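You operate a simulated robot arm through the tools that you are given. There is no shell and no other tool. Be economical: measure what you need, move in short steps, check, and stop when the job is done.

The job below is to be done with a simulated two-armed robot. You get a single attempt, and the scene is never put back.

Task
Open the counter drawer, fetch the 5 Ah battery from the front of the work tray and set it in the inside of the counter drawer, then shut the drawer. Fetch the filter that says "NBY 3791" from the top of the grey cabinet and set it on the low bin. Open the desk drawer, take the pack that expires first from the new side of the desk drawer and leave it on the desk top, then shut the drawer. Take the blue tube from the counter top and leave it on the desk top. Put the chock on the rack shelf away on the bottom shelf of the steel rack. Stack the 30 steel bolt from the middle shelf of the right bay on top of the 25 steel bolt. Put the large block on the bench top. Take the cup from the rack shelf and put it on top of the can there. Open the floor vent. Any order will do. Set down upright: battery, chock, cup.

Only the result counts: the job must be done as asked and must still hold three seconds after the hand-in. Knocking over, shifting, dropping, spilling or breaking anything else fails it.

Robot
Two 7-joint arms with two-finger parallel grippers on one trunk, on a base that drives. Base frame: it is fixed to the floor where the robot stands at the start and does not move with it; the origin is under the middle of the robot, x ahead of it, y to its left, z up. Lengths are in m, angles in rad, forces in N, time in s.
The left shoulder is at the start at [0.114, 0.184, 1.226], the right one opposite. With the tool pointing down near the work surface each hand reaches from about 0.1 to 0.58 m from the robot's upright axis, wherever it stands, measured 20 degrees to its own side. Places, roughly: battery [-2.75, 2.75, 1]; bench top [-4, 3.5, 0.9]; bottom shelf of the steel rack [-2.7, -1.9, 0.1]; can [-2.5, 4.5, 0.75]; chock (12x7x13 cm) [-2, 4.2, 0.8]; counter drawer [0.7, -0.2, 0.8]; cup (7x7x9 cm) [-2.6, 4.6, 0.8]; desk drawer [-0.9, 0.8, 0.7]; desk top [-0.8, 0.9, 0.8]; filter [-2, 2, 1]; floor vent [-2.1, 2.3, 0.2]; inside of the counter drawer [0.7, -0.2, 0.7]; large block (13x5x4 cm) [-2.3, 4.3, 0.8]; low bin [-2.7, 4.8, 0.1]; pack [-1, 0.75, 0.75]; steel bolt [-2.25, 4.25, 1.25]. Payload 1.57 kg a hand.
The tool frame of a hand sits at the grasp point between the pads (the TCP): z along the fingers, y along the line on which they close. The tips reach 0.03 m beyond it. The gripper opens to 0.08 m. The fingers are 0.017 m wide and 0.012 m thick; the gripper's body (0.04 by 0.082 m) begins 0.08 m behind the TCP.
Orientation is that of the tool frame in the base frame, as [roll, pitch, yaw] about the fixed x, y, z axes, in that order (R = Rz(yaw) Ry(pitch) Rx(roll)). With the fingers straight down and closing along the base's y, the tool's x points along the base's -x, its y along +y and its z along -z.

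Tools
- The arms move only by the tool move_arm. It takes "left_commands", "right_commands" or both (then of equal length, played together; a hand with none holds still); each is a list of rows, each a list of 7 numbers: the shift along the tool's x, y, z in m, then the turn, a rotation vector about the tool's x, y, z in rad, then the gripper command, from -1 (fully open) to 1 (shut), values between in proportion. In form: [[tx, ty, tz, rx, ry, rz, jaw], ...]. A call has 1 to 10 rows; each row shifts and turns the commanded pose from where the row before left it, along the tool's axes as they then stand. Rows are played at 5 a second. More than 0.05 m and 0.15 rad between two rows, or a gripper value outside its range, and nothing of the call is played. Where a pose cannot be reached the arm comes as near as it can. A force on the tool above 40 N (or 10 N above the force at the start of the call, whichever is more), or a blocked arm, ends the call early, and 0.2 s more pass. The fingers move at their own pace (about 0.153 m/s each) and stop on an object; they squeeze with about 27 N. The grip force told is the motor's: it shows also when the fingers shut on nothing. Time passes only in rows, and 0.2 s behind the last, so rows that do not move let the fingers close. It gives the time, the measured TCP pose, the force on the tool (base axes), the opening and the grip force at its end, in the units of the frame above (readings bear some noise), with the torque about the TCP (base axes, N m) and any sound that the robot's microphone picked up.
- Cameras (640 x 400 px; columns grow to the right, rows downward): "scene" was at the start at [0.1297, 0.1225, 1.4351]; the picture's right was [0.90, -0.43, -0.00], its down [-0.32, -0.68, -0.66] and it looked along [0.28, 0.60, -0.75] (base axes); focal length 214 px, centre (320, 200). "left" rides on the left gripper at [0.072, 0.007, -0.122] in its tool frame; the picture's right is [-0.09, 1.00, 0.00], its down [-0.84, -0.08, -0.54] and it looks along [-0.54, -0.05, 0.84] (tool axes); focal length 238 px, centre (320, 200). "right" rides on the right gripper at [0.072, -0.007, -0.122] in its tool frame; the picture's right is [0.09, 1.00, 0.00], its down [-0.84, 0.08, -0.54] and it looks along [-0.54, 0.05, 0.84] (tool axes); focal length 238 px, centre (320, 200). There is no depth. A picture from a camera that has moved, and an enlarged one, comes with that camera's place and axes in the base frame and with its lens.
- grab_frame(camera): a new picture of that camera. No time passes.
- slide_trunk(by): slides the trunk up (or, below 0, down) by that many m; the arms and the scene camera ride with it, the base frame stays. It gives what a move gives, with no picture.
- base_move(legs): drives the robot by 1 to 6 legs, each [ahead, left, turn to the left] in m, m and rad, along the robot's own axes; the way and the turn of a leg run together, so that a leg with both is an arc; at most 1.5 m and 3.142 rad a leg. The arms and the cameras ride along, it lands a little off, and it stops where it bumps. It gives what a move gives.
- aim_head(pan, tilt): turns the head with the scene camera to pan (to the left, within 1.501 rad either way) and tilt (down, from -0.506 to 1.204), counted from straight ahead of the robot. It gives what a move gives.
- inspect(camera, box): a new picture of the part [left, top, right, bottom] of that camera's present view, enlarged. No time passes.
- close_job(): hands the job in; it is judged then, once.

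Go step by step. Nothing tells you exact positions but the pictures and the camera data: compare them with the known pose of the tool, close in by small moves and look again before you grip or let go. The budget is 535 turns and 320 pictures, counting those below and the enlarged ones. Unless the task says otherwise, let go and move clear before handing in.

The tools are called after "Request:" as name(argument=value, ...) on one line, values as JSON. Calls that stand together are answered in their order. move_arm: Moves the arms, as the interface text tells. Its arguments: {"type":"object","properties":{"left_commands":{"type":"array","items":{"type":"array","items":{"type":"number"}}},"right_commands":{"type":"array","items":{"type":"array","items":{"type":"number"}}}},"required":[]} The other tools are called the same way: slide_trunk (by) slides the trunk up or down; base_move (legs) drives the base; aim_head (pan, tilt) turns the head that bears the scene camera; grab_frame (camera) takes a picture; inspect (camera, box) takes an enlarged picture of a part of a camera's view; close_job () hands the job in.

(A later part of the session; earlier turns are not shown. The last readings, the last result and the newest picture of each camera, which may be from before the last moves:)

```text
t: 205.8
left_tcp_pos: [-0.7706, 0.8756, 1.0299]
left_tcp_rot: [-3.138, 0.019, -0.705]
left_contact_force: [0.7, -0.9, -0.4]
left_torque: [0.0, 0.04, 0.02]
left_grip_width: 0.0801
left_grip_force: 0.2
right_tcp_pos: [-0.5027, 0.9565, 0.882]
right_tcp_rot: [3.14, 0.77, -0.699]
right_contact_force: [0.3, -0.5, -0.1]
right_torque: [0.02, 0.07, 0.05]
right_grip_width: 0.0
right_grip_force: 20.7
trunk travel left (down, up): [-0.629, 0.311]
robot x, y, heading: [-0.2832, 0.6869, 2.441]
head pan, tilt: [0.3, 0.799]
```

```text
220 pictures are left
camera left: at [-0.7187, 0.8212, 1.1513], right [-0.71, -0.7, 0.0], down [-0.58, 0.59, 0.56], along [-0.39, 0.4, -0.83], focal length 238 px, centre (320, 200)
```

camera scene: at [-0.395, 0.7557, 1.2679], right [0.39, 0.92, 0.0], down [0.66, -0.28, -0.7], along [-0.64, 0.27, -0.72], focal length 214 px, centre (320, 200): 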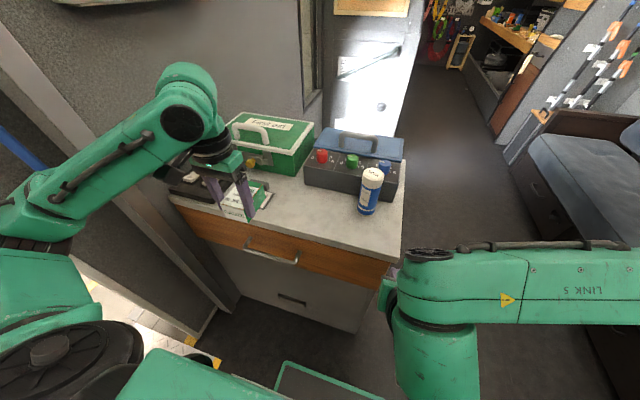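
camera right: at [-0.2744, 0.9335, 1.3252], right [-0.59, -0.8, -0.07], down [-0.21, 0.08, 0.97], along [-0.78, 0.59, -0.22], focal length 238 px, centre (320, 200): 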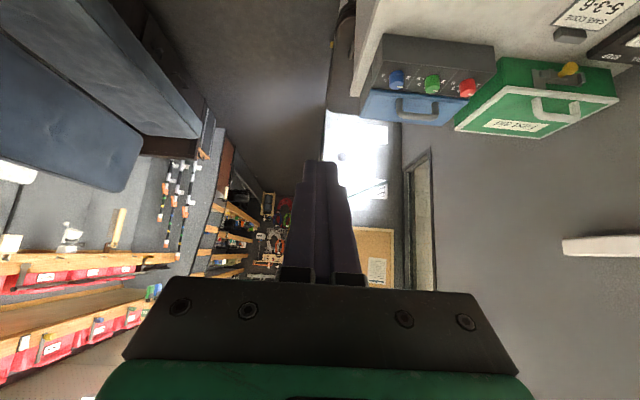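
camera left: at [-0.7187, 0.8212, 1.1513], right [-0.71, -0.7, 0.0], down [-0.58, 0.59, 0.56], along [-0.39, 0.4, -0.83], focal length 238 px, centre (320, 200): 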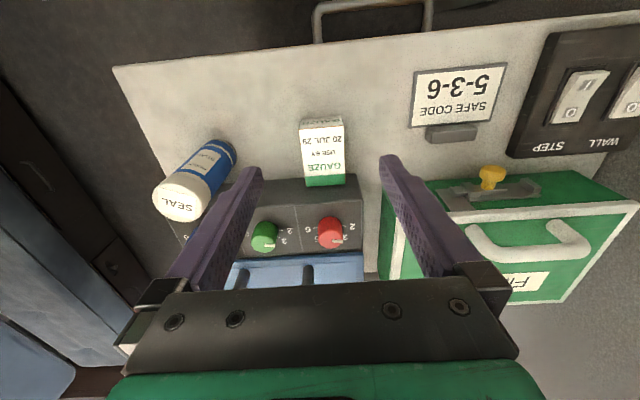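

Pack is on the desk. Next, raise the trunk, move out into the aisle and look ahead toward the cabinet.

Request:
slide_trunk(by=0.3)

Request:
base_move(legs=[[-0.2, 0, 0], [0, -0.5, 0]])

Request:
aim_head(pan=0, tilt=0.5)

Request:
grab_frame(camera="scene")

```text
t: 208.8
left_tcp_pos: [-0.7715, 0.8772, 1.3279]
left_tcp_rot: [-3.139, 0.019, -0.705]
left_contact_force: [0.8, -0.3, 0.9]
left_torque: [-0.01, 0.02, -0.05]
left_grip_width: 0.0799
left_grip_force: 0.1
right_tcp_pos: [-0.502, 0.9582, 1.1818]
right_tcp_rot: [-3.141, 0.768, -0.701]
right_contact_force: [0.2, -0.4, -0.4]
right_torque: [0.0, 0.03, 0.02]
right_grip_width: 0.0001
right_grip_force: 21.3
trunk travel left (down, up): [-0.929, 0.011]
robot x, y, heading: [-0.2833, 0.691, 2.445]
head pan, tilt: [0.3, 0.799]
```

```text
t: 213.0
left_tcp_pos: [-0.2952, 1.1302, 1.329]
left_tcp_rot: [-3.137, 0.018, -0.707]
left_contact_force: [-0.9, 0.7, 0.8]
left_torque: [0.03, -0.03, -0.01]
left_grip_width: 0.08
left_grip_force: 0.2
right_tcp_pos: [-0.0258, 1.2095, 1.181]
right_tcp_rot: [-3.14, 0.769, -0.702]
right_contact_force: [-0.2, -0.1, -0.2]
right_torque: [0.01, -0.03, -0.01]
right_grip_width: 0.0
right_grip_force: 21.2
trunk travel left (down, up): [-0.929, 0.011]
robot x, y, heading: [0.1914, 0.9423, 2.436]
head pan, tilt: [0.3, 0.799]
```

```text
t: 213.8
left_tcp_pos: [-0.294, 1.1308, 1.3293]
left_tcp_rot: [-3.139, 0.017, -0.709]
left_contact_force: [-0.4, 0.1, 0.3]
left_torque: [0.02, -0.02, -0.02]
left_grip_width: 0.0801
left_grip_force: 0.1
right_tcp_pos: [-0.0244, 1.2109, 1.1815]
right_tcp_rot: [3.14, 0.769, -0.702]
right_contact_force: [-1.2, -0.3, -0.2]
right_torque: [0.02, 0.01, -0.02]
right_grip_width: 0.0001
right_grip_force: 21.9
trunk travel left (down, up): [-0.929, 0.011]
robot x, y, heading: [0.1933, 0.9408, 2.444]
head pan, tilt: [0.0, 0.499]
```

```text
219 pictures are left
camera scene: at [0.0878, 1.0366, 1.5938], right [0.65, 0.76, 0.0], down [0.37, -0.31, -0.88], along [-0.67, 0.57, -0.48], focal length 214 px, centre (320, 200)
```

scene: 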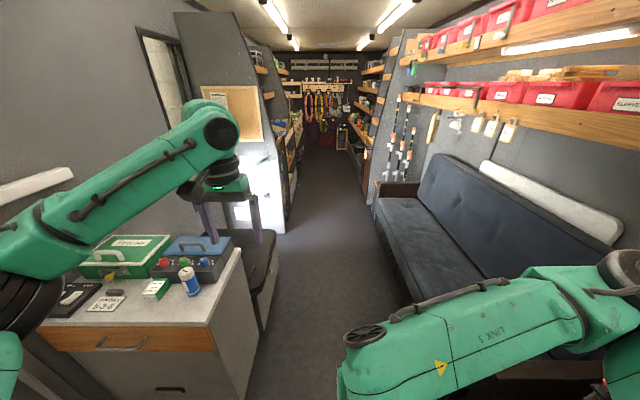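

The aisle ahead runs between a partition (left) and the couch (right). Let me look at the floor to gauge the width.

Request:
aim_head(pan=-0.35, tilt=0.75)

Request:
grab_frame(camera="scene")

```text
t: 214.6
left_tcp_pos: [-0.2937, 1.1314, 1.3286]
left_tcp_rot: [-3.138, 0.019, -0.709]
left_contact_force: [0.4, -0.1, -0.6]
left_torque: [0.01, -0.01, 0.0]
left_grip_width: 0.0798
left_grip_force: 0.1
right_tcp_pos: [-0.0246, 1.2117, 1.1806]
right_tcp_rot: [3.14, 0.768, -0.703]
right_contact_force: [-0.1, 0.2, -0.3]
right_torque: [-0.01, -0.03, 0.02]
right_grip_width: 0.0
right_grip_force: 21.2
trunk travel left (down, up): [-0.929, 0.011]
robot x, y, heading: [0.1957, 0.9426, 2.435]
head pan, tilt: [-0.351, 0.75]
```

```text
218 pictures are left
camera scene: at [0.1162, 1.0495, 1.572], right [0.87, 0.49, 0.0], down [0.34, -0.59, -0.73], along [-0.36, 0.64, -0.68], focal length 214 px, centre (320, 200)
```

scene: 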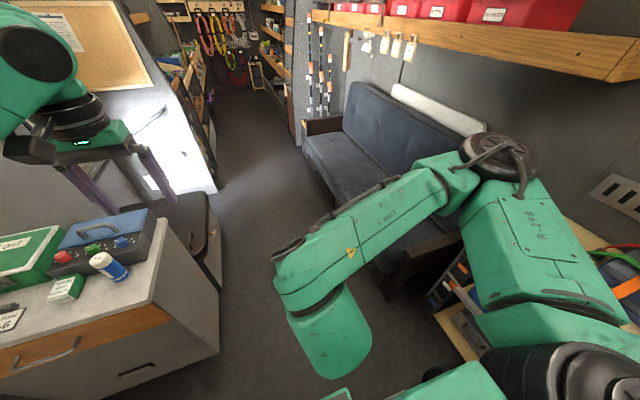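

The aisle is ~1.2 m wide (lateral 0.45–1.65); plenty of room. Drive down the middle.

Request:
base_move(legs=[[0, -0.15, 0], [1.2, 0, 0]])

Request:
aim_head(pan=0.4, tilt=0.5)

Request:
grab_frame(camera="scene")

Request:
aim_head(pan=-0.3, tilt=0.5)

Request:
grab_frame(camera="scene")

```text
t: 221.6
left_tcp_pos: [-1.104, 2.0141, 1.3287]
left_tcp_rot: [-3.137, 0.02, -0.706]
left_contact_force: [0.5, -0.3, 0.5]
left_torque: [0.02, -0.01, 0.03]
left_grip_width: 0.0801
left_grip_force: 0.1
right_tcp_pos: [-0.8358, 2.0942, 1.1801]
right_tcp_rot: [3.139, 0.769, -0.701]
right_contact_force: [0.4, -0.6, 0.9]
right_torque: [0.01, 0.03, 0.06]
right_grip_width: 0.0
right_grip_force: 20.7
trunk travel left (down, up): [-0.929, 0.011]
robot x, y, heading: [-0.6194, 1.8289, 2.439]
head pan, tilt: [-0.351, 0.75]
```

```text
t: 222.7
left_tcp_pos: [-1.1052, 2.0142, 1.3293]
left_tcp_rot: [-3.137, 0.017, -0.706]
left_contact_force: [-0.9, 0.1, 0.4]
left_torque: [0.0, -0.01, 0.03]
left_grip_width: 0.0799
left_grip_force: 0.2
right_tcp_pos: [-0.8367, 2.0943, 1.1805]
right_tcp_rot: [3.14, 0.767, -0.702]
right_contact_force: [-0.2, -1.2, -0.5]
right_torque: [0.02, 0.02, 0.01]
right_grip_width: 0.0001
right_grip_force: 21.7
trunk travel left (down, up): [-0.929, 0.011]
robot x, y, heading: [-0.6173, 1.8255, 2.444]
head pan, tilt: [0.4, 0.499]
```

```text
217 pictures are left
camera scene: at [-0.7412, 1.8885, 1.5939], right [0.3, 0.95, 0.0], down [0.46, -0.14, -0.88], along [-0.84, 0.26, -0.48], focal length 214 px, centre (320, 200)
```

scene: 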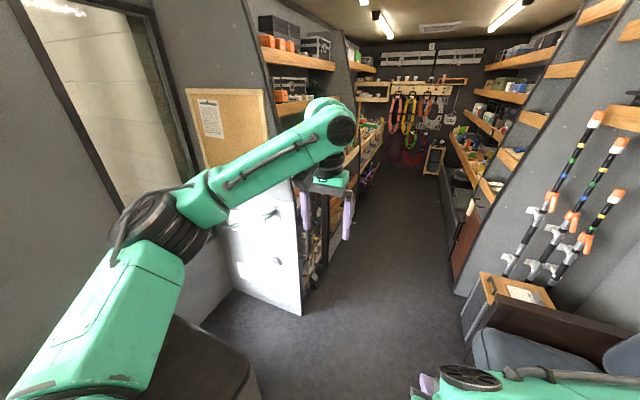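

```text
t: 223.8
left_tcp_pos: [-1.1054, 2.0128, 1.3295]
left_tcp_rot: [-3.138, 0.019, -0.704]
left_contact_force: [-0.2, -0.1, 0.7]
left_torque: [0.0, 0.0, 0.02]
left_grip_width: 0.08
left_grip_force: 0.1
right_tcp_pos: [-0.837, 2.0935, 1.1792]
right_tcp_rot: [3.14, 0.769, -0.701]
right_contact_force: [-0.7, 0.0, 0.2]
right_torque: [-0.04, 0.01, -0.02]
right_grip_width: 0.0001
right_grip_force: 21.7
trunk travel left (down, up): [-0.929, 0.011]
robot x, y, heading: [-0.6196, 1.8284, 2.44]
head pan, tilt: [-0.3, 0.499]
```

```text
216 pictures are left
camera scene: at [-0.7035, 1.9378, 1.5939], right [0.84, 0.54, 0.0], down [0.26, -0.4, -0.88], along [-0.47, 0.74, -0.48], focal length 214 px, centre (320, 200)
```

scene: 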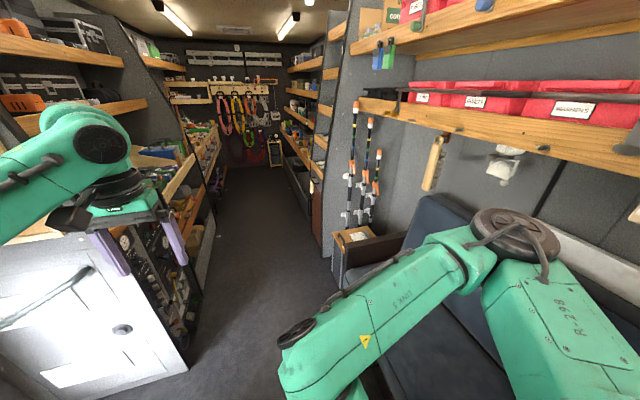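

Left shelving begins past the whiteboard partition. I'll extend the hands forward a bit to draw the elbows in, then continue down the aisle.

Request:
move_arm(left_commands=[[-0.04, 0, 0.02, 0, 0, 0, -1], [-0.04, 0, 0.02, 0, 0, 0, -1], [-0.04, 0, 0.02, 0, 0, 0, -1], [-0.04, 0, 0.02, 0, 0, 0, -1]], right_commands=[[-0.03, 0.01, 0.03, 0, 0, 0, 1], [-0.03, 0.01, 0.03, 0, 0, 0, 1], [-0.03, 0.01, 0.03, 0, 0, 0, 1], [-0.03, 0.01, 0.03, 0, 0, 0, 1]])

Request:
aim_head(pan=0.0, tilt=0.7)

Request:
grab_frame(camera="scene")

```text
t: 224.8
left_tcp_pos: [-1.1962, 2.0899, 1.2634]
left_tcp_rot: [-3.137, 0.02, -0.707]
left_contact_force: [0.2, -0.3, 0.8]
left_torque: [0.0, 0.01, -0.02]
left_grip_width: 0.08
left_grip_force: 0.1
left hand out of reach, approached as far as the arm can: row 3, 4
right_tcp_pos: [-0.9942, 2.1716, 1.1752]
right_tcp_rot: [-3.141, 0.769, -0.699]
right_contact_force: [0.2, -1.1, 0.0]
right_torque: [-0.01, -0.01, 0.04]
right_grip_width: 0.0001
right_grip_force: 20.7
trunk travel left (down, up): [-0.929, 0.011]
robot x, y, heading: [-0.6206, 1.8261, 2.434]
head pan, tilt: [-0.3, 0.499]
```

```text
t: 225.6
left_tcp_pos: [-1.1958, 2.089, 1.2633]
left_tcp_rot: [-3.139, 0.017, -0.705]
left_contact_force: [0.4, -0.8, -0.5]
left_torque: [0.02, -0.01, 0.03]
left_grip_width: 0.08
left_grip_force: 0.0
right_tcp_pos: [-0.9928, 2.1712, 1.1757]
right_tcp_rot: [-3.141, 0.767, -0.7]
right_contact_force: [0.7, 0.1, 0.1]
right_torque: [0.0, -0.01, 0.01]
right_grip_width: 0.0
right_grip_force: 21.6
trunk travel left (down, up): [-0.929, 0.011]
robot x, y, heading: [-0.6184, 1.8267, 2.438]
head pan, tilt: [0.0, 0.7]
```

```text
215 pictures are left
camera scene: at [-0.7201, 1.9153, 1.5762], right [0.65, 0.76, 0.0], down [0.49, -0.42, -0.77], along [-0.58, 0.5, -0.64], focal length 214 px, centre (320, 200)
```

scene: 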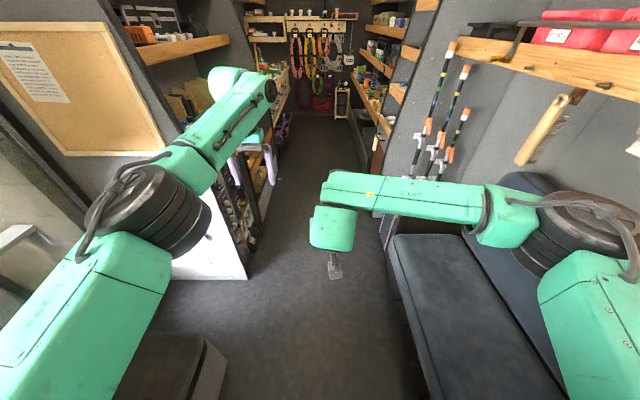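

Elbows are in. Continue forward 1 m.

Request:
base_move(legs=[[0.9, 0, 0]])

Request:
aim_head(pan=0.9, tilt=0.6)

Request:
grab_frame(camera="scene")

Request:
aim_head(pan=-0.7, tilt=0.5)

Request:
grab_frame(camera="scene")

```text
t: 230.2
left_tcp_pos: [-1.881, 2.6493, 1.2646]
left_tcp_rot: [-3.139, 0.02, -0.689]
left_contact_force: [0.5, -0.8, -0.7]
left_torque: [0.02, -0.02, 0.01]
left_grip_width: 0.0798
left_grip_force: 0.1
right_tcp_pos: [-1.6811, 2.7348, 1.176]
right_tcp_rot: [3.141, 0.77, -0.684]
right_contact_force: [-0.6, 0.2, 0.1]
right_torque: [0.01, 0.04, 0.05]
right_grip_width: 0.0
right_grip_force: 21.5
trunk travel left (down, up): [-0.929, 0.011]
robot x, y, heading: [-1.3, 2.3972, 2.459]
head pan, tilt: [0.0, 0.7]
```

```text
t: 231.4
left_tcp_pos: [-1.8822, 2.649, 1.2636]
left_tcp_rot: [-3.138, 0.02, -0.691]
left_contact_force: [1.0, -0.2, -0.4]
left_torque: [-0.03, -0.01, 0.0]
left_grip_width: 0.08
left_grip_force: 0.1
right_tcp_pos: [-1.6814, 2.735, 1.1752]
right_tcp_rot: [3.14, 0.767, -0.684]
right_contact_force: [0.4, 0.4, -0.2]
right_torque: [0.01, 0.04, -0.01]
right_grip_width: 0.0
right_grip_force: 21.0
trunk travel left (down, up): [-0.929, 0.011]
robot x, y, heading: [-1.2989, 2.3954, 2.458]
head pan, tilt: [0.901, 0.6]
```

```text
214 pictures are left
camera scene: at [-1.425, 2.4117, 1.5848], right [-0.21, 0.98, 0.0], down [0.55, 0.12, -0.83], along [-0.81, -0.17, -0.56], focal length 214 px, centre (320, 200)
```

scene: 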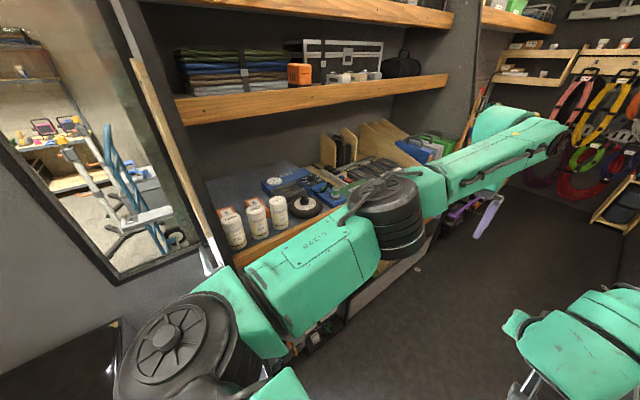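

```text
t: 233.1
left_tcp_pos: [-1.883, 2.6496, 1.2635]
left_tcp_rot: [-3.138, 0.019, -0.69]
left_contact_force: [0.0, -0.3, 0.0]
left_torque: [-0.01, -0.02, -0.01]
left_grip_width: 0.0803
left_grip_force: 0.1
right_tcp_pos: [-1.682, 2.7359, 1.1761]
right_tcp_rot: [-3.141, 0.768, -0.684]
right_contact_force: [-0.9, 0.1, -0.6]
right_torque: [0.02, 0.01, 0.01]
right_grip_width: 0.0
right_grip_force: 21.3
trunk travel left (down, up): [-0.929, 0.011]
robot x, y, heading: [-1.3004, 2.3972, 2.456]
head pan, tilt: [-0.7, 0.499]
```

```text
213 pictures are left
camera scene: at [-1.3556, 2.5199, 1.5939], right [0.98, 0.18, 0.0], down [0.09, -0.47, -0.88], along [-0.16, 0.86, -0.48], focal length 214 px, centre (320, 200)
```

scene: 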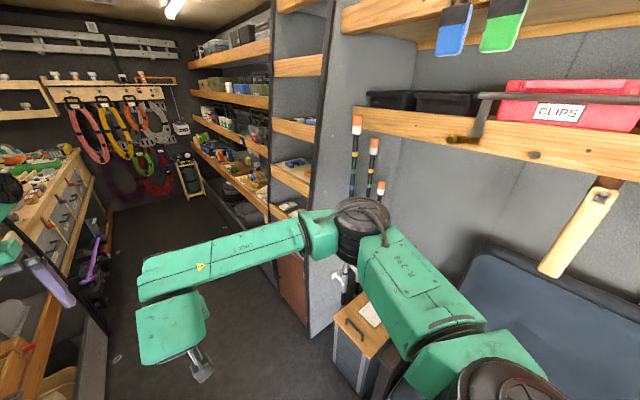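

Three white filters with orange caps stand on the grey cabinet at left. I'll retract the hands, then turn left to face it.

Request:
move_arm(left_commands=[[0.045, 0, 0, 0, 0, 0, -1], [0.045, 0, 0, 0, 0, 0, -1], [0.045, 0, 0, 0, 0, 0, -1], [0.045, 0, 0, 0, 0, 0, -1], [0.045, 0, 0, 0, 0, 0, -1]], right_commands=[[0.03, 0, -0.03, 0, 0, 0, 1], [0.03, 0, -0.03, 0, 0, 0, 1], [0.03, 0, -0.03, 0, 0, 0, 1], [0.03, 0, -0.03, 0, 0, 0, 1], [0, 0, 0, 0, 0, 0, 1]])

Request:
base_move(legs=[[0, -0.08, 0], [0, 0, 0.8]])

Request:
aim_head(pan=0.6, tilt=0.6)

Request:
grab_frame(camera="scene")

```text
t: 234.3
left_tcp_pos: [-1.7059, 2.5031, 1.2622]
left_tcp_rot: [-3.139, 0.02, -0.689]
left_contact_force: [-0.3, -0.1, -0.6]
left_torque: [0.03, 0.01, -0.03]
left_grip_width: 0.0802
left_grip_force: 0.0
right_tcp_pos: [-1.549, 2.6243, 1.1799]
right_tcp_rot: [3.142, 0.772, -0.684]
right_contact_force: [0.0, 0.7, -0.2]
right_torque: [-0.02, 0.03, 0.03]
right_grip_width: 0.0
right_grip_force: 20.8
trunk travel left (down, up): [-0.929, 0.011]
robot x, y, heading: [-1.2982, 2.3983, 2.455]
head pan, tilt: [-0.7, 0.499]
```

```text
t: 237.5
left_tcp_pos: [-1.6112, 2.2418, 1.2612]
left_tcp_rot: [-3.138, 0.018, 0.115]
left_contact_force: [-0.5, -0.2, -0.9]
left_torque: [-0.01, 0.02, 0.02]
left_grip_width: 0.08
left_grip_force: 0.0
right_tcp_pos: [-1.5899, 2.4377, 1.1775]
right_tcp_rot: [3.139, 0.769, 0.12]
right_contact_force: [-0.1, -0.5, 0.2]
right_torque: [0.02, -0.02, 0.02]
right_grip_width: 0.0001
right_grip_force: 20.9
trunk travel left (down, up): [-0.929, 0.011]
robot x, y, heading: [-1.2569, 2.4616, -3.019]
head pan, tilt: [-0.7, 0.499]
```

```text
t: 238.9
left_tcp_pos: [-1.6112, 2.2423, 1.2611]
left_tcp_rot: [-3.139, 0.017, 0.117]
left_contact_force: [-0.1, 0.1, 1.0]
left_torque: [0.0, -0.05, -0.03]
left_grip_width: 0.08
left_grip_force: 0.0
right_tcp_pos: [-1.5899, 2.438, 1.1785]
right_tcp_rot: [3.139, 0.769, 0.121]
right_contact_force: [-0.6, 0.2, -0.2]
right_torque: [-0.02, 0.0, -0.02]
right_grip_width: 0.0003
right_grip_force: 21.1
trunk travel left (down, up): [-0.929, 0.011]
robot x, y, heading: [-1.2499, 2.4635, -3.022]
head pan, tilt: [0.6, 0.6]
```

```text
212 pictures are left
camera scene: at [-1.3661, 2.3959, 1.5848], right [-0.66, 0.75, 0.0], down [0.43, 0.37, -0.83], along [-0.62, -0.54, -0.56], focal length 214 px, centre (320, 200)
```

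scene: 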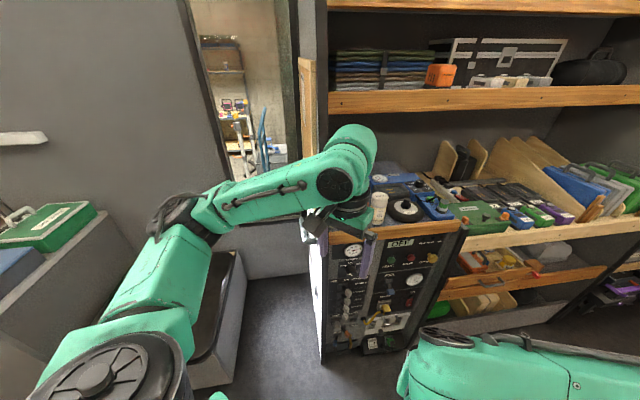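

Continue turning to face the cabinet squarely.

Request:
base_move(legs=[[0, 0, 0.75]])

Request:
aim_head(pan=-0.3, tilt=0.7)

Request:
grab_frame(camera="scene")

```text
t: 241.3
left_tcp_pos: [-1.3657, 2.0552, 1.2604]
left_tcp_rot: [-3.136, 0.017, 0.87]
left_contact_force: [-0.5, 0.3, 0.5]
left_torque: [-0.03, 0.04, -0.03]
left_grip_width: 0.0798
left_grip_force: 0.1
right_tcp_pos: [-1.4843, 2.2128, 1.179]
right_tcp_rot: [3.14, 0.766, 0.875]
right_contact_force: [0.0, -0.8, -0.4]
right_torque: [-0.01, 0.01, -0.01]
right_grip_width: 0.0
right_grip_force: 21.5
trunk travel left (down, up): [-0.929, 0.011]
robot x, y, heading: [-1.2516, 2.4597, -2.274]
head pan, tilt: [0.6, 0.6]
```

```text
t: 242.5
left_tcp_pos: [-1.3652, 2.0558, 1.2606]
left_tcp_rot: [-3.138, 0.017, 0.869]
left_contact_force: [0.7, 0.1, 0.0]
left_torque: [0.01, -0.02, -0.01]
left_grip_width: 0.08
left_grip_force: 0.0
right_tcp_pos: [-1.4839, 2.2122, 1.1778]
right_tcp_rot: [3.14, 0.769, 0.875]
right_contact_force: [0.1, -0.1, -0.2]
right_torque: [0.0, -0.02, 0.0]
right_grip_width: 0.0001
right_grip_force: 21.3
trunk travel left (down, up): [-0.929, 0.011]
robot x, y, heading: [-1.2495, 2.455, -2.267]
head pan, tilt: [-0.3, 0.7]
```

```text
211 pictures are left
camera scene: at [-1.3533, 2.3754, 1.5762], right [-0.54, 0.84, 0.0], down [0.54, 0.35, -0.76], along [-0.64, -0.42, -0.64], focal length 214 px, centre (320, 200)
```

scene: 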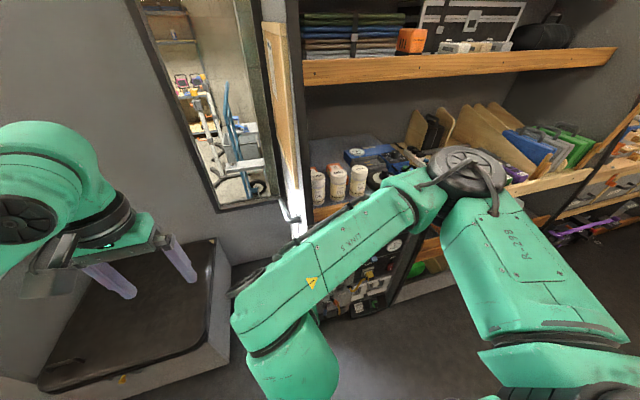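

Filters are to the right-front; shift right along the aisle.

Request:
base_move(legs=[[0, -0.35, 0]])

Request:
aim_head(pan=0.1, tilt=0.8)

Request:
grab_frame(camera="scene")

```text
t: 244.8
left_tcp_pos: [-1.629, 2.2767, 1.2605]
left_tcp_rot: [-3.135, 0.017, 0.867]
left_contact_force: [0.1, 0.1, -0.1]
left_torque: [0.06, 0.04, -0.01]
left_grip_width: 0.08
left_grip_force: 0.0
right_tcp_pos: [-1.7484, 2.4338, 1.1778]
right_tcp_rot: [-3.14, 0.769, 0.874]
right_contact_force: [-0.3, 0.4, -0.2]
right_torque: [-0.01, -0.01, 0.01]
right_grip_width: 0.0
right_grip_force: 21.5
trunk travel left (down, up): [-0.929, 0.011]
robot x, y, heading: [-1.5189, 2.6773, -2.271]
head pan, tilt: [-0.3, 0.7]
```

```text
t: 245.7
left_tcp_pos: [-1.6311, 2.2777, 1.2614]
left_tcp_rot: [-3.138, 0.02, 0.869]
left_contact_force: [0.3, -0.1, 0.3]
left_torque: [-0.01, 0.04, 0.0]
left_grip_width: 0.0801
left_grip_force: 0.1
right_tcp_pos: [-1.7499, 2.4368, 1.1781]
right_tcp_rot: [3.14, 0.769, 0.873]
right_contact_force: [-0.9, -0.1, -0.2]
right_torque: [0.05, 0.02, -0.02]
right_grip_width: 0.0002
right_grip_force: 21.4
trunk travel left (down, up): [-0.929, 0.011]
robot x, y, heading: [-1.5154, 2.6827, -2.273]
head pan, tilt: [0.099, 0.799]
```

```text
210 pictures are left
camera scene: at [-1.5933, 2.5785, 1.568], right [-0.82, 0.57, 0.0], down [0.41, 0.59, -0.7], along [-0.39, -0.58, -0.72], focal length 214 px, centre (320, 200)
```

scene: 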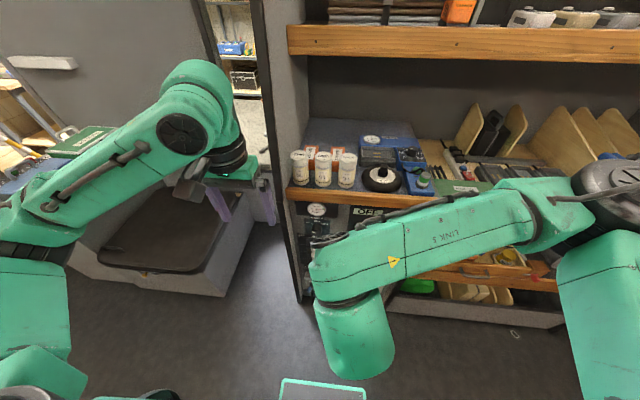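

Request:
inspect(camera="scene", box=[272, 130, 400, 210])

```text
5.00 times, centred on (336, 170) of scene
camera zoom: at [-1.5933, 2.5785, 1.568], right [-0.82, 0.57, 0.0], down [0.41, 0.59, -0.7], along [-0.39, -0.58, -0.72], focal length 1072 px, centre (240, 350)
```

zoom: 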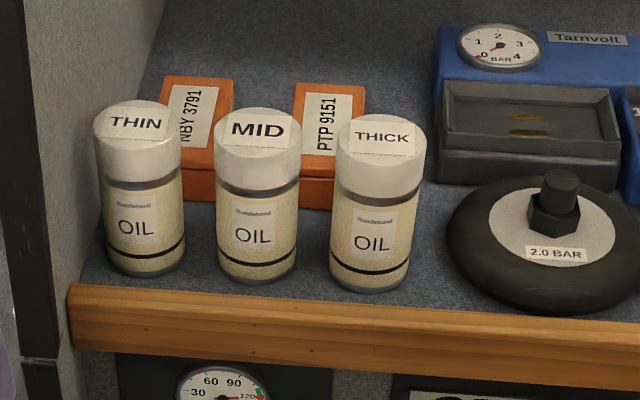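

The filters are orange boxes behind the oil bottles; "NBY 3791" is the left one at ≈[-1.99, 1.92, 1.04]. I'll use the right hand pointing straight down: first untilt and open it, then reposition.

Request:
move_arm(right_commands=[[0, 0, 0, 0, 0.128, 0, 1], [0, 0, 0, 0, 0.128, 0, 1], [0, 0, 0, 0, 0.128, 0, 1], [0, 0, 0, 0, 0.128, 0, 0], [0, 0, 0, 0, 0.128, 0, -1], [0, 0, 0, 0, 0.128, 0, -1]])

Request:
base_move(legs=[[0, 0.22, 0], [0.2, 0, 0]])

Request:
aim_head(pan=-0.1, tilt=0.8)

Request:
grab_frame(camera="scene")

Request:
grab_frame(camera="right")

```text
t: 247.1
left_tcp_pos: [-1.6319, 2.2785, 1.2605]
left_tcp_rot: [-3.14, 0.018, 0.867]
left_contact_force: [-0.6, 0.1, -1.1]
left_torque: [0.01, -0.01, -0.01]
left_grip_width: 0.0801
left_grip_force: 0.1
right_tcp_pos: [-1.7498, 2.4356, 1.1787]
right_tcp_rot: [3.138, -0.003, 0.873]
right_contact_force: [-0.1, -0.5, -0.4]
right_torque: [0.03, 0.0, 0.01]
right_grip_width: 0.0801
right_grip_force: 0.2
trunk travel left (down, up): [-0.929, 0.011]
robot x, y, heading: [-1.5184, 2.6809, -2.272]
head pan, tilt: [0.099, 0.799]
```

```text
t: 250.0
left_tcp_pos: [-1.5834, 1.9846, 1.2621]
left_tcp_rot: [-3.139, 0.022, 0.864]
left_contact_force: [-0.3, 1.2, 0.4]
left_torque: [-0.02, 0.02, -0.01]
left_grip_width: 0.0804
left_grip_force: 0.0
right_tcp_pos: [-1.7002, 2.1421, 1.1799]
right_tcp_rot: [3.14, 0.007, 0.87]
right_contact_force: [1.1, -0.6, -0.1]
right_torque: [-0.03, -0.02, 0.0]
right_grip_width: 0.08
right_grip_force: 0.1
trunk travel left (down, up): [-0.929, 0.011]
robot x, y, heading: [-1.4674, 2.3853, -2.275]
head pan, tilt: [0.099, 0.799]
```

```text
t: 250.7
left_tcp_pos: [-1.5851, 1.9815, 1.2609]
left_tcp_rot: [-3.139, 0.02, 0.864]
left_contact_force: [-0.3, -0.5, -0.7]
left_torque: [-0.03, -0.01, 0.01]
left_grip_width: 0.08
left_grip_force: 0.1
right_tcp_pos: [-1.7028, 2.1392, 1.1806]
right_tcp_rot: [3.14, 0.001, 0.87]
right_contact_force: [0.1, 0.7, -0.4]
right_torque: [0.04, 0.01, 0.0]
right_grip_width: 0.0796
right_grip_force: 0.0
trunk travel left (down, up): [-0.929, 0.011]
robot x, y, heading: [-1.467, 2.3879, -2.271]
head pan, tilt: [-0.099, 0.799]
```

```text
208 pictures are left
camera scene: at [-1.5582, 2.2916, 1.568], right [-0.7, 0.72, 0.0], down [0.52, 0.5, -0.7], along [-0.5, -0.49, -0.72], focal length 214 px, centre (320, 200)
```

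scene: 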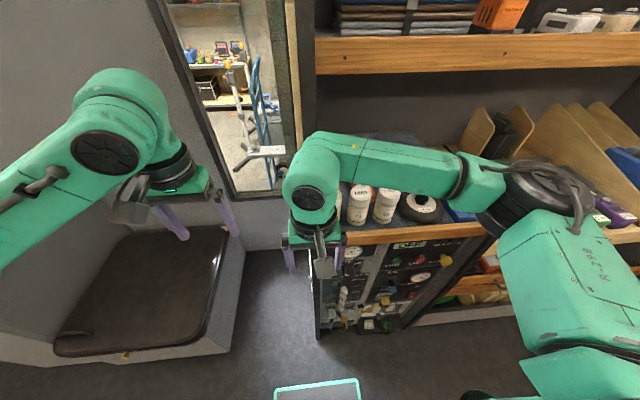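

```text
207 pictures are left
camera right: at [-1.6616, 2.1995, 1.3007], right [0.82, -0.57, 0.0], down [-0.48, -0.69, 0.54], along [-0.31, -0.45, -0.84], focal length 238 px, centre (320, 200)
```

right: 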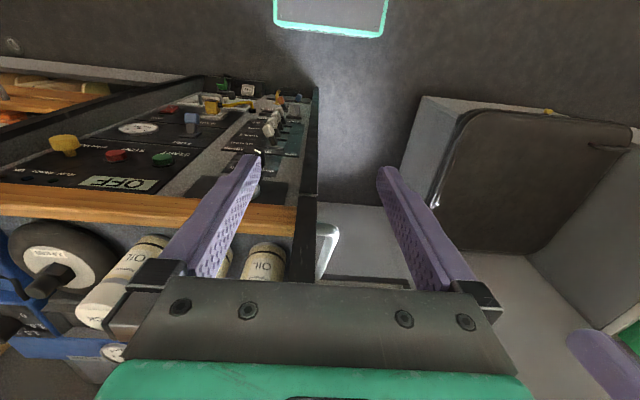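

Shift the right hand sideways clear of the panel edge, raise it above bottle height, then advance.

Request:
move_arm(right_commands=[[0, -0.04, -0.02, 0, 0, 0, -1], [0, -0.045, -0.02, 0, 0, 0, -1], [0, 0, -0.025, 0, 0, 0, -1]])

Request:
base_move(legs=[[0.1, 0, 0]])

Request:
grab_frame(camera="right")

```text
t: 251.5
left_tcp_pos: [-1.5846, 1.9802, 1.2606]
left_tcp_rot: [-3.136, 0.018, 0.863]
left_contact_force: [-0.8, 0.0, -0.1]
left_torque: [0.04, 0.04, 0.05]
left_grip_width: 0.0798
left_grip_force: 0.0
right_tcp_pos: [-1.7665, 2.1941, 1.2443]
right_tcp_rot: [-3.141, 0.0, 0.869]
right_contact_force: [0.5, 0.1, -0.4]
right_torque: [0.04, -0.01, -0.02]
right_grip_width: 0.0799
right_grip_force: 0.1
trunk travel left (down, up): [-0.929, 0.011]
robot x, y, heading: [-1.473, 2.3823, -2.277]
head pan, tilt: [-0.099, 0.799]
```

```text
t: 252.7
left_tcp_pos: [-1.6475, 1.91, 1.2629]
left_tcp_rot: [-3.139, 0.025, 0.864]
left_contact_force: [-0.1, -0.2, 0.3]
left_torque: [-0.02, 0.04, 0.01]
left_grip_width: 0.08
left_grip_force: 0.0
right_tcp_pos: [-1.8269, 2.1243, 1.2459]
right_tcp_rot: [3.14, 0.007, 0.869]
right_contact_force: [0.9, -0.2, 0.0]
right_torque: [-0.05, 0.03, -0.02]
right_grip_width: 0.08
right_grip_force: 0.0
trunk travel left (down, up): [-0.929, 0.011]
robot x, y, heading: [-1.5328, 2.3104, -2.276]
head pan, tilt: [-0.099, 0.799]
```

```text
206 pictures are left
camera right: at [-1.7866, 2.1843, 1.3677], right [0.82, -0.57, 0.0], down [-0.48, -0.69, 0.55], along [-0.31, -0.45, -0.84], focal length 238 px, centre (320, 200)
```

right: 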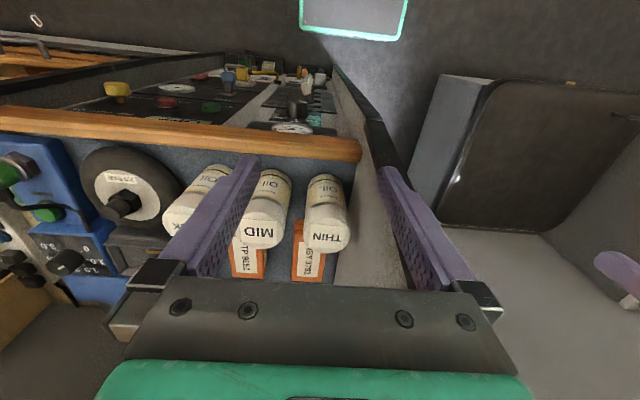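

Box "NBY 3791" lines up with the hand's lateral position. Move forward over it at safe height.

Request:
move_arm(right_commands=[[-0.04, 0, 0, 0, 0, 0, -1], [-0.04, 0, 0, 0, 0, 0, -1], [-0.04, 0, 0, 0, 0, 0, -1], [-0.04, 0, 0, 0, 0, 0, -1], [-0.04, 0, 0, 0, 0, 0, -1]])

Request:
grab_frame(camera="right")

Request:
grab_frame(camera="scene")

```text
t: 253.8
left_tcp_pos: [-1.6504, 1.9035, 1.2604]
left_tcp_rot: [-3.138, 0.017, 0.865]
left_contact_force: [-0.7, -0.2, -0.6]
left_torque: [0.01, 0.03, -0.03]
left_grip_width: 0.0799
left_grip_force: 0.1
right_tcp_pos: [-1.9591, 1.9664, 1.2453]
right_tcp_rot: [3.14, 0.003, 0.872]
right_contact_force: [-0.7, -0.2, -0.6]
right_torque: [0.03, -0.02, 0.0]
right_grip_width: 0.0803
right_grip_force: 0.0
trunk travel left (down, up): [-0.929, 0.011]
robot x, y, heading: [-1.5353, 2.3075, -2.27]
head pan, tilt: [-0.099, 0.799]
```

```text
205 pictures are left
camera right: at [-1.9175, 2.0261, 1.3674], right [0.82, -0.57, 0.0], down [-0.48, -0.69, 0.54], along [-0.31, -0.45, -0.84], focal length 238 px, centre (320, 200)
```

right: 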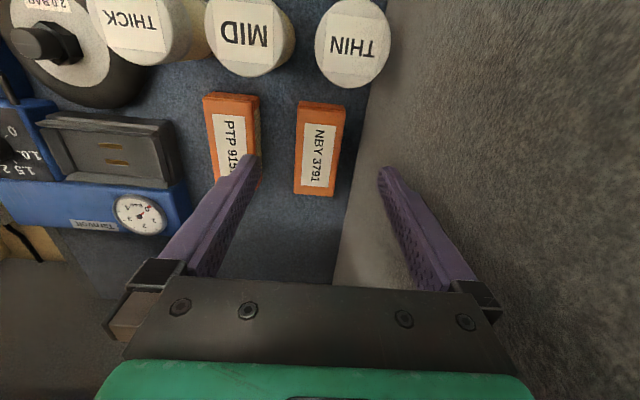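

```text
204 pictures are left
camera scene: at [-1.623, 2.2128, 1.5679], right [-0.69, 0.72, 0.0], down [0.52, 0.5, -0.7], along [-0.5, -0.48, -0.72], focal length 214 px, centre (320, 200)
```

scene: 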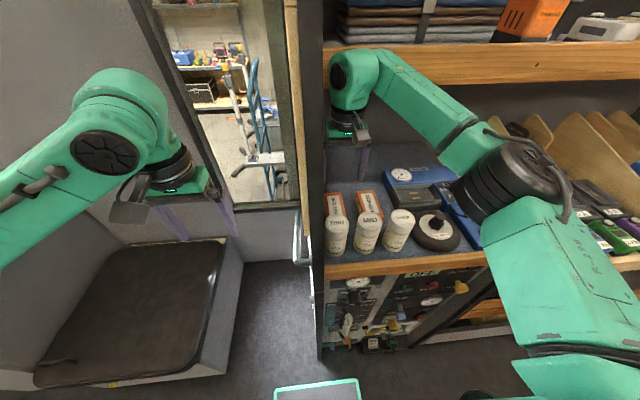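

Clear view: the NBY 3791 box is right below, slightly rotated. Align yaw, lean back slightly to keep the camera off the THIN bottle, and descend partway.

Request:
move_arm(right_commands=[[-0.03, 0, 0, 0, 0, 0.09, -1], [0, 0, 0.03, 0, 0.15, 0, -1], [0, 0, 0.04, 0, 0, 0, -1], [0, 0, 0.03, 0, 0, 0, -1]])

Request:
grab_frame(camera="right")

Request:
inspect(camera="scene", box=[290, 30, 450, 270])

```text
t: 254.8
left_tcp_pos: [-1.6564, 1.9012, 1.2588]
left_tcp_rot: [-3.14, 0.015, 0.863]
left_contact_force: [-0.2, 0.0, -0.5]
left_torque: [0.02, -0.01, 0.01]
left_grip_width: 0.08
left_grip_force: 0.0
right_tcp_pos: [-1.9788, 1.947, 1.1404]
right_tcp_rot: [3.141, -0.155, 0.782]
right_contact_force: [1.3, -0.1, -0.3]
right_torque: [0.0, 0.01, 0.02]
right_grip_width: 0.0803
right_grip_force: 0.1
trunk travel left (down, up): [-0.929, 0.011]
robot x, y, heading: [-1.534, 2.3077, -2.276]
head pan, tilt: [-0.099, 0.799]
```

```text
203 pictures are left
camera right: at [-1.9468, 1.9892, 1.2719], right [0.77, -0.64, 0.02], down [-0.59, -0.7, 0.41], along [-0.25, -0.32, -0.91], focal length 238 px, centre (320, 200)
```

right: 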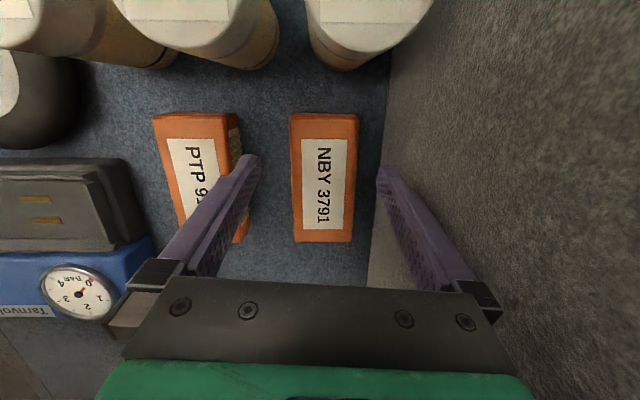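

```text
1.67 times, centred on (370, 150) of scene
camera zoom: at [-1.6309, 2.21, 1.5671], right [-0.69, 0.72, 0.0], down [0.52, 0.5, -0.69], along [-0.5, -0.48, -0.72], focal length 358 px, centre (237, 283)
```

zoom: 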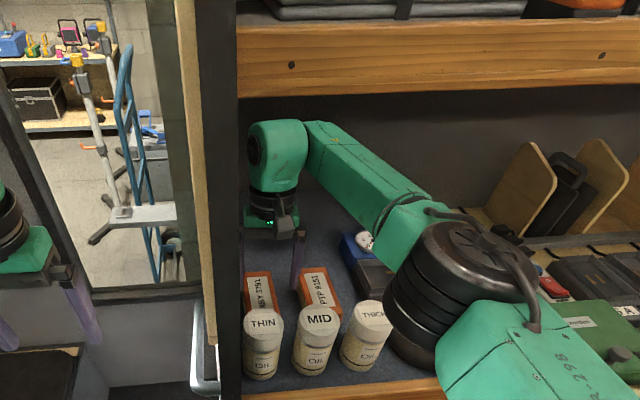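

Aligned over the box. The elbow is fairly near the THICK bottle, so I'll descend in small steps and watch it.

Request:
move_arm(right_commands=[[0, -0.001, 0.02, 0, 0, 0, -1], [0, 0, 0.02, 0, 0, 0, -1]])

Request:
grab_frame(camera="right")

Request:
inspect(camera="scene", box=[290, 30, 530, 270])

```text
t: 255.4
left_tcp_pos: [-1.6542, 1.9021, 1.2605]
left_tcp_rot: [-3.139, 0.016, 0.866]
left_contact_force: [-0.9, 0.6, -0.4]
left_torque: [-0.03, -0.05, 0.03]
left_grip_width: 0.0802
left_grip_force: 0.1
right_tcp_pos: [-1.9739, 1.9526, 1.1039]
right_tcp_rot: [3.138, -0.152, 0.78]
right_contact_force: [-0.5, -0.2, -0.5]
right_torque: [0.0, 0.02, -0.01]
right_grip_width: 0.0801
right_grip_force: 0.0
trunk travel left (down, up): [-0.929, 0.011]
robot x, y, heading: [-1.5353, 2.3065, -2.276]
head pan, tilt: [-0.099, 0.799]
```

```text
201 pictures are left
camera right: at [-1.9398, 1.9956, 1.2354], right [0.77, -0.64, 0.02], down [-0.59, -0.69, 0.41], along [-0.25, -0.32, -0.91], focal length 238 px, centre (320, 200)
```

right: 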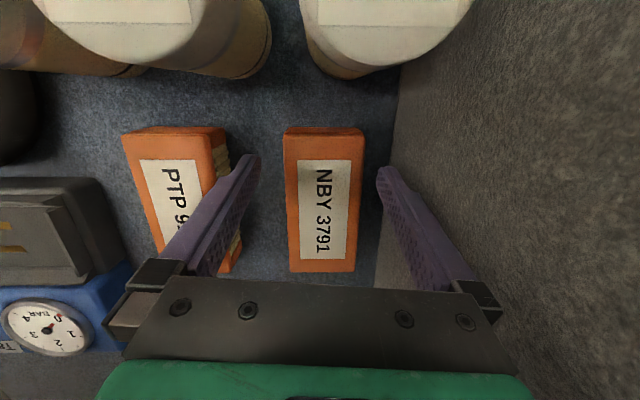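

```text
1.67 times, centred on (410, 150) of scene
camera zoom: at [-1.6276, 2.2124, 1.5676], right [-0.69, 0.72, 0.0], down [0.52, 0.5, -0.7], along [-0.5, -0.48, -0.72], focal length 358 px, centre (170, 283)
```

zoom: 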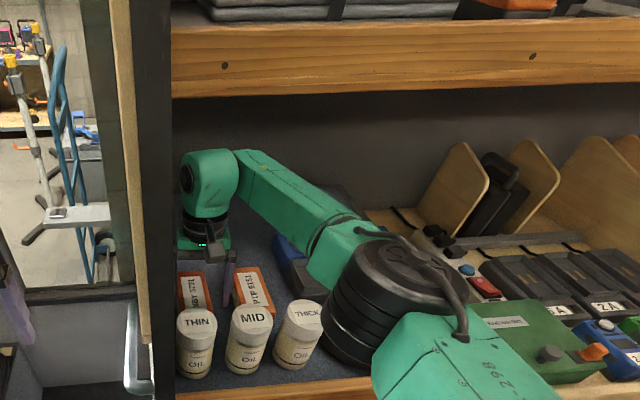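

The elbow would come down on the bottle this way. I'll raise the hand, back the base ~6 cm so the arm is straighter (elbow higher), and try again.

Request:
move_arm(right_commands=[[0.014, 0, -0.03, 0, 0, 0, -1], [0.025, 0, -0.035, 0, -0.05, 0, -1], [0.02, 0, -0.035, 0, -0.1, 0, -1]])

Request:
base_move(legs=[[-0.06, 0, 0]])

Request:
move_arm(right_commands=[[-0.04, 0, 0, 0, 0, 0, -1], [-0.04, 0, 0, 0, 0, 0, -1], [-0.02, 0, 0, 0, 0, 0, -1]])

Request:
inspect(camera="scene", box=[290, 30, 530, 270])

```text
t: 256.2
left_tcp_pos: [-1.6515, 1.9056, 1.2614]
left_tcp_rot: [-3.139, 0.021, 0.863]
left_contact_force: [-0.3, 0.6, 0.2]
left_torque: [-0.02, 0.06, -0.01]
left_grip_width: 0.0801
left_grip_force: 0.2
right_tcp_pos: [-1.9363, 1.9879, 1.2127]
right_tcp_rot: [3.139, 0.004, 0.779]
right_contact_force: [0.4, -0.2, -0.5]
right_torque: [0.0, 0.0, -0.02]
right_grip_width: 0.0801
right_grip_force: 0.2
trunk travel left (down, up): [-0.929, 0.011]
robot x, y, heading: [-1.5369, 2.3047, -2.273]
head pan, tilt: [-0.099, 0.799]
```

```text
t: 257.2
left_tcp_pos: [-1.62, 1.9392, 1.257]
left_tcp_rot: [-3.139, 0.01, 0.864]
left_contact_force: [-0.5, -1.0, 0.4]
left_torque: [0.08, -0.07, -0.02]
left_grip_width: 0.0802
left_grip_force: 0.0
right_tcp_pos: [-1.9063, 2.0213, 1.2063]
right_tcp_rot: [3.14, -0.009, 0.78]
right_contact_force: [-0.7, -0.3, -0.5]
right_torque: [0.06, -0.05, 0.01]
right_grip_width: 0.0801
right_grip_force: 0.0
trunk travel left (down, up): [-0.929, 0.011]
robot x, y, heading: [-1.4973, 2.3529, -2.275]
head pan, tilt: [-0.099, 0.799]
```

```text
t: 258.0
left_tcp_pos: [-1.6122, 1.9464, 1.2601]
left_tcp_rot: [-3.134, 0.018, 0.865]
left_contact_force: [0.4, 0.8, 0.9]
left_torque: [-0.02, -0.01, 0.0]
left_grip_width: 0.0798
left_grip_force: 0.1
right_tcp_pos: [-1.9625, 1.964, 1.2114]
right_tcp_rot: [-3.141, 0.002, 0.784]
right_contact_force: [0.9, 0.9, 0.2]
right_torque: [0.0, 0.04, 0.01]
right_grip_width: 0.0802
right_grip_force: 0.0
right hand out of reach, approached as far as the arm can: row 3
trunk travel left (down, up): [-0.929, 0.011]
robot x, y, heading: [-1.4985, 2.3509, -2.272]
head pan, tilt: [-0.099, 0.799]
```

```text
1.67 times, centred on (410, 150) of scene
camera zoom: at [-1.5846, 2.2566, 1.5679], right [-0.69, 0.72, 0.0], down [0.51, 0.5, -0.7], along [-0.5, -0.48, -0.72], focal length 358 px, centre (170, 283)
```

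zoom: 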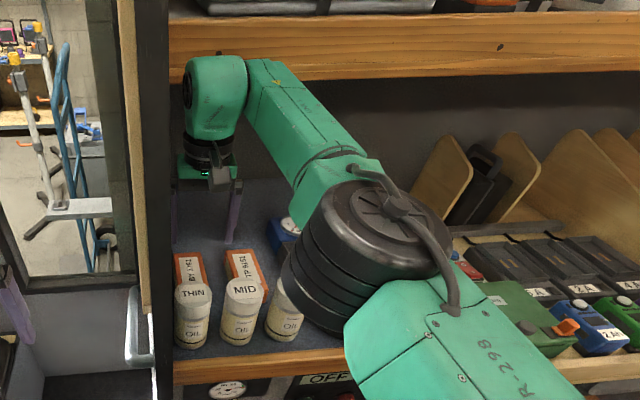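

Request:
move_arm(right_commands=[[0, 0, 0.04, 0, 0, 0, -1], [0, 0, 0.04, 0, 0, 0, -1], [0, 0, 0.03, 0, 0, 0, -1]])

Request:
inspect(camera="scene", box=[290, 30, 530, 270])

Request:
grab_frame(camera="right")

```text
t: 258.8
left_tcp_pos: [-1.613, 1.9489, 1.2617]
left_tcp_rot: [-3.137, 0.02, 0.864]
left_contact_force: [-0.4, -0.3, -0.2]
left_torque: [0.03, 0.0, -0.02]
left_grip_width: 0.08
left_grip_force: 0.0
right_tcp_pos: [-1.9643, 1.9647, 1.105]
right_tcp_rot: [-3.141, 0.0, 0.78]
right_contact_force: [0.6, -0.2, -0.6]
right_torque: [0.01, -0.02, 0.03]
right_grip_width: 0.0801
right_grip_force: 0.1
trunk travel left (down, up): [-0.929, 0.011]
robot x, y, heading: [-1.4958, 2.3529, -2.277]
head pan, tilt: [-0.099, 0.799]
```

```text
1.67 times, centred on (410, 150) of scene
camera zoom: at [-1.5849, 2.2591, 1.5681], right [-0.69, 0.72, 0.0], down [0.52, 0.5, -0.7], along [-0.5, -0.48, -0.72], focal length 358 px, centre (170, 283)
```

zoom: 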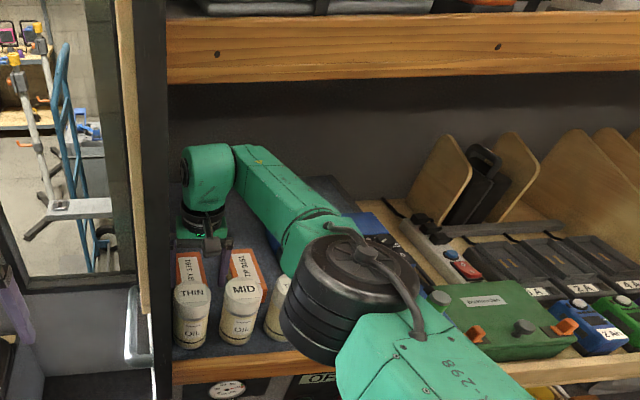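

```text
197 pictures are left
camera right: at [-1.9171, 2.0212, 1.226], right [0.77, -0.64, 0.0], down [-0.54, -0.64, 0.54], along [-0.35, -0.42, -0.84], focal length 238 px, centre (320, 200)
```

right: 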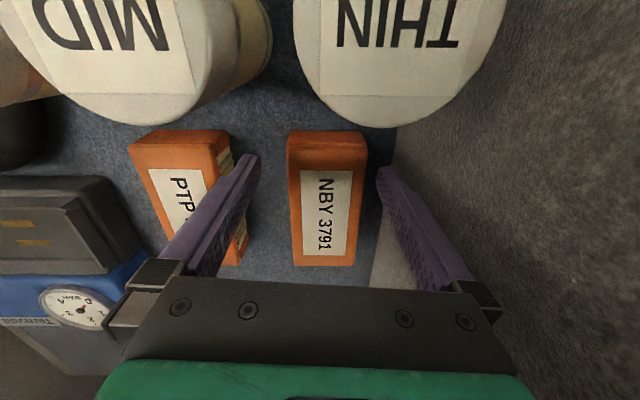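

Elbow is now farther out and higher. Nudge the base forward 2 cm, lean the hand back, and continue down carefully.

Request:
base_move(legs=[[0.02, 0, 0]])

Request:
move_arm(right_commands=[[0, 0.0, 0, 0, 0.13, 0, -1], [0, 0, 0.015, 0, 0, 0, -1], [0, 0, 0.015, 0, 0, 0, -1]])

Request:
inspect(camera="scene", box=[290, 30, 530, 270])

Request:
grab_frame(camera="right")

```text
t: 259.6
left_tcp_pos: [-1.6218, 1.9372, 1.2625]
left_tcp_rot: [-3.136, 0.022, 0.864]
left_contact_force: [0.6, 0.3, -0.3]
left_torque: [-0.07, 0.01, 0.01]
left_grip_width: 0.0801
left_grip_force: 0.0
right_tcp_pos: [-1.9746, 1.953, 1.1057]
right_tcp_rot: [3.14, 0.004, 0.782]
right_contact_force: [1.5, 0.2, -0.5]
right_torque: [-0.02, 0.02, 0.0]
right_grip_width: 0.0799
right_grip_force: 0.0
trunk travel left (down, up): [-0.929, 0.011]
robot x, y, heading: [-1.5089, 2.3344, -2.274]
head pan, tilt: [-0.099, 0.799]
```

```text
t: 260.4
left_tcp_pos: [-1.6264, 1.9337, 1.2608]
left_tcp_rot: [-3.138, 0.019, 0.863]
left_contact_force: [0.3, -0.2, 0.5]
left_torque: [0.02, 0.01, 0.0]
left_grip_width: 0.0799
left_grip_force: 0.1
right_tcp_pos: [-1.9615, 1.9738, 1.0767]
right_tcp_rot: [-3.141, -0.128, 0.78]
right_contact_force: [1.0, -0.2, 0.7]
right_torque: [-0.01, -0.03, 0.01]
right_grip_width: 0.0798
right_grip_force: 0.0
right hand out of reach, approached as far as the arm can: row 1
trunk travel left (down, up): [-0.929, 0.011]
robot x, y, heading: [-1.5109, 2.3372, -2.279]
head pan, tilt: [-0.099, 0.799]
```

```text
1.67 times, centred on (410, 150) of scene
camera zoom: at [-1.5989, 2.2438, 1.568], right [-0.69, 0.72, 0.0], down [0.52, 0.5, -0.7], along [-0.5, -0.48, -0.72], focal length 358 px, centre (170, 283)
```

zoom: 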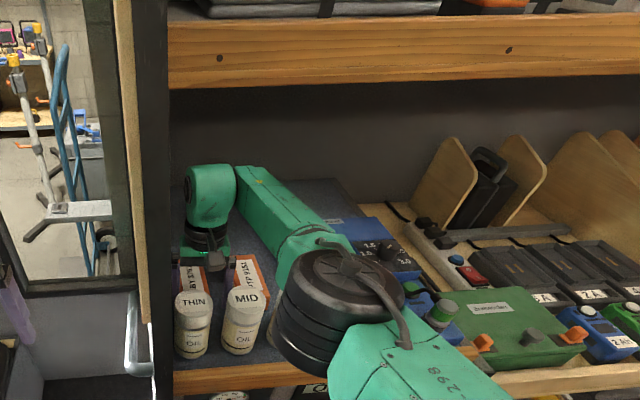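

```text
195 pictures are left
camera right: at [-1.9271, 2.0183, 1.2064], right [0.77, -0.64, 0.01], down [-0.58, -0.69, 0.43], along [-0.27, -0.34, -0.9], focal length 238 px, centre (320, 200)
```

right: 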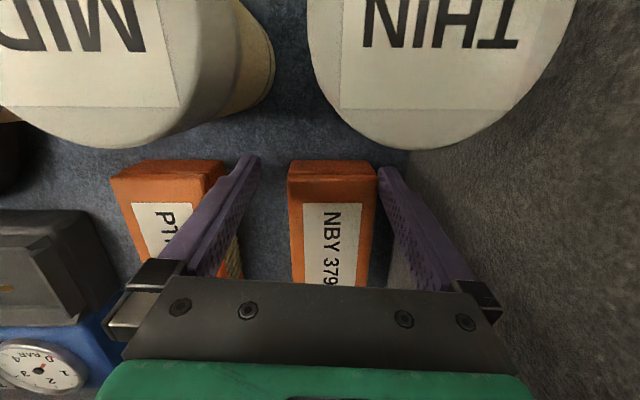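

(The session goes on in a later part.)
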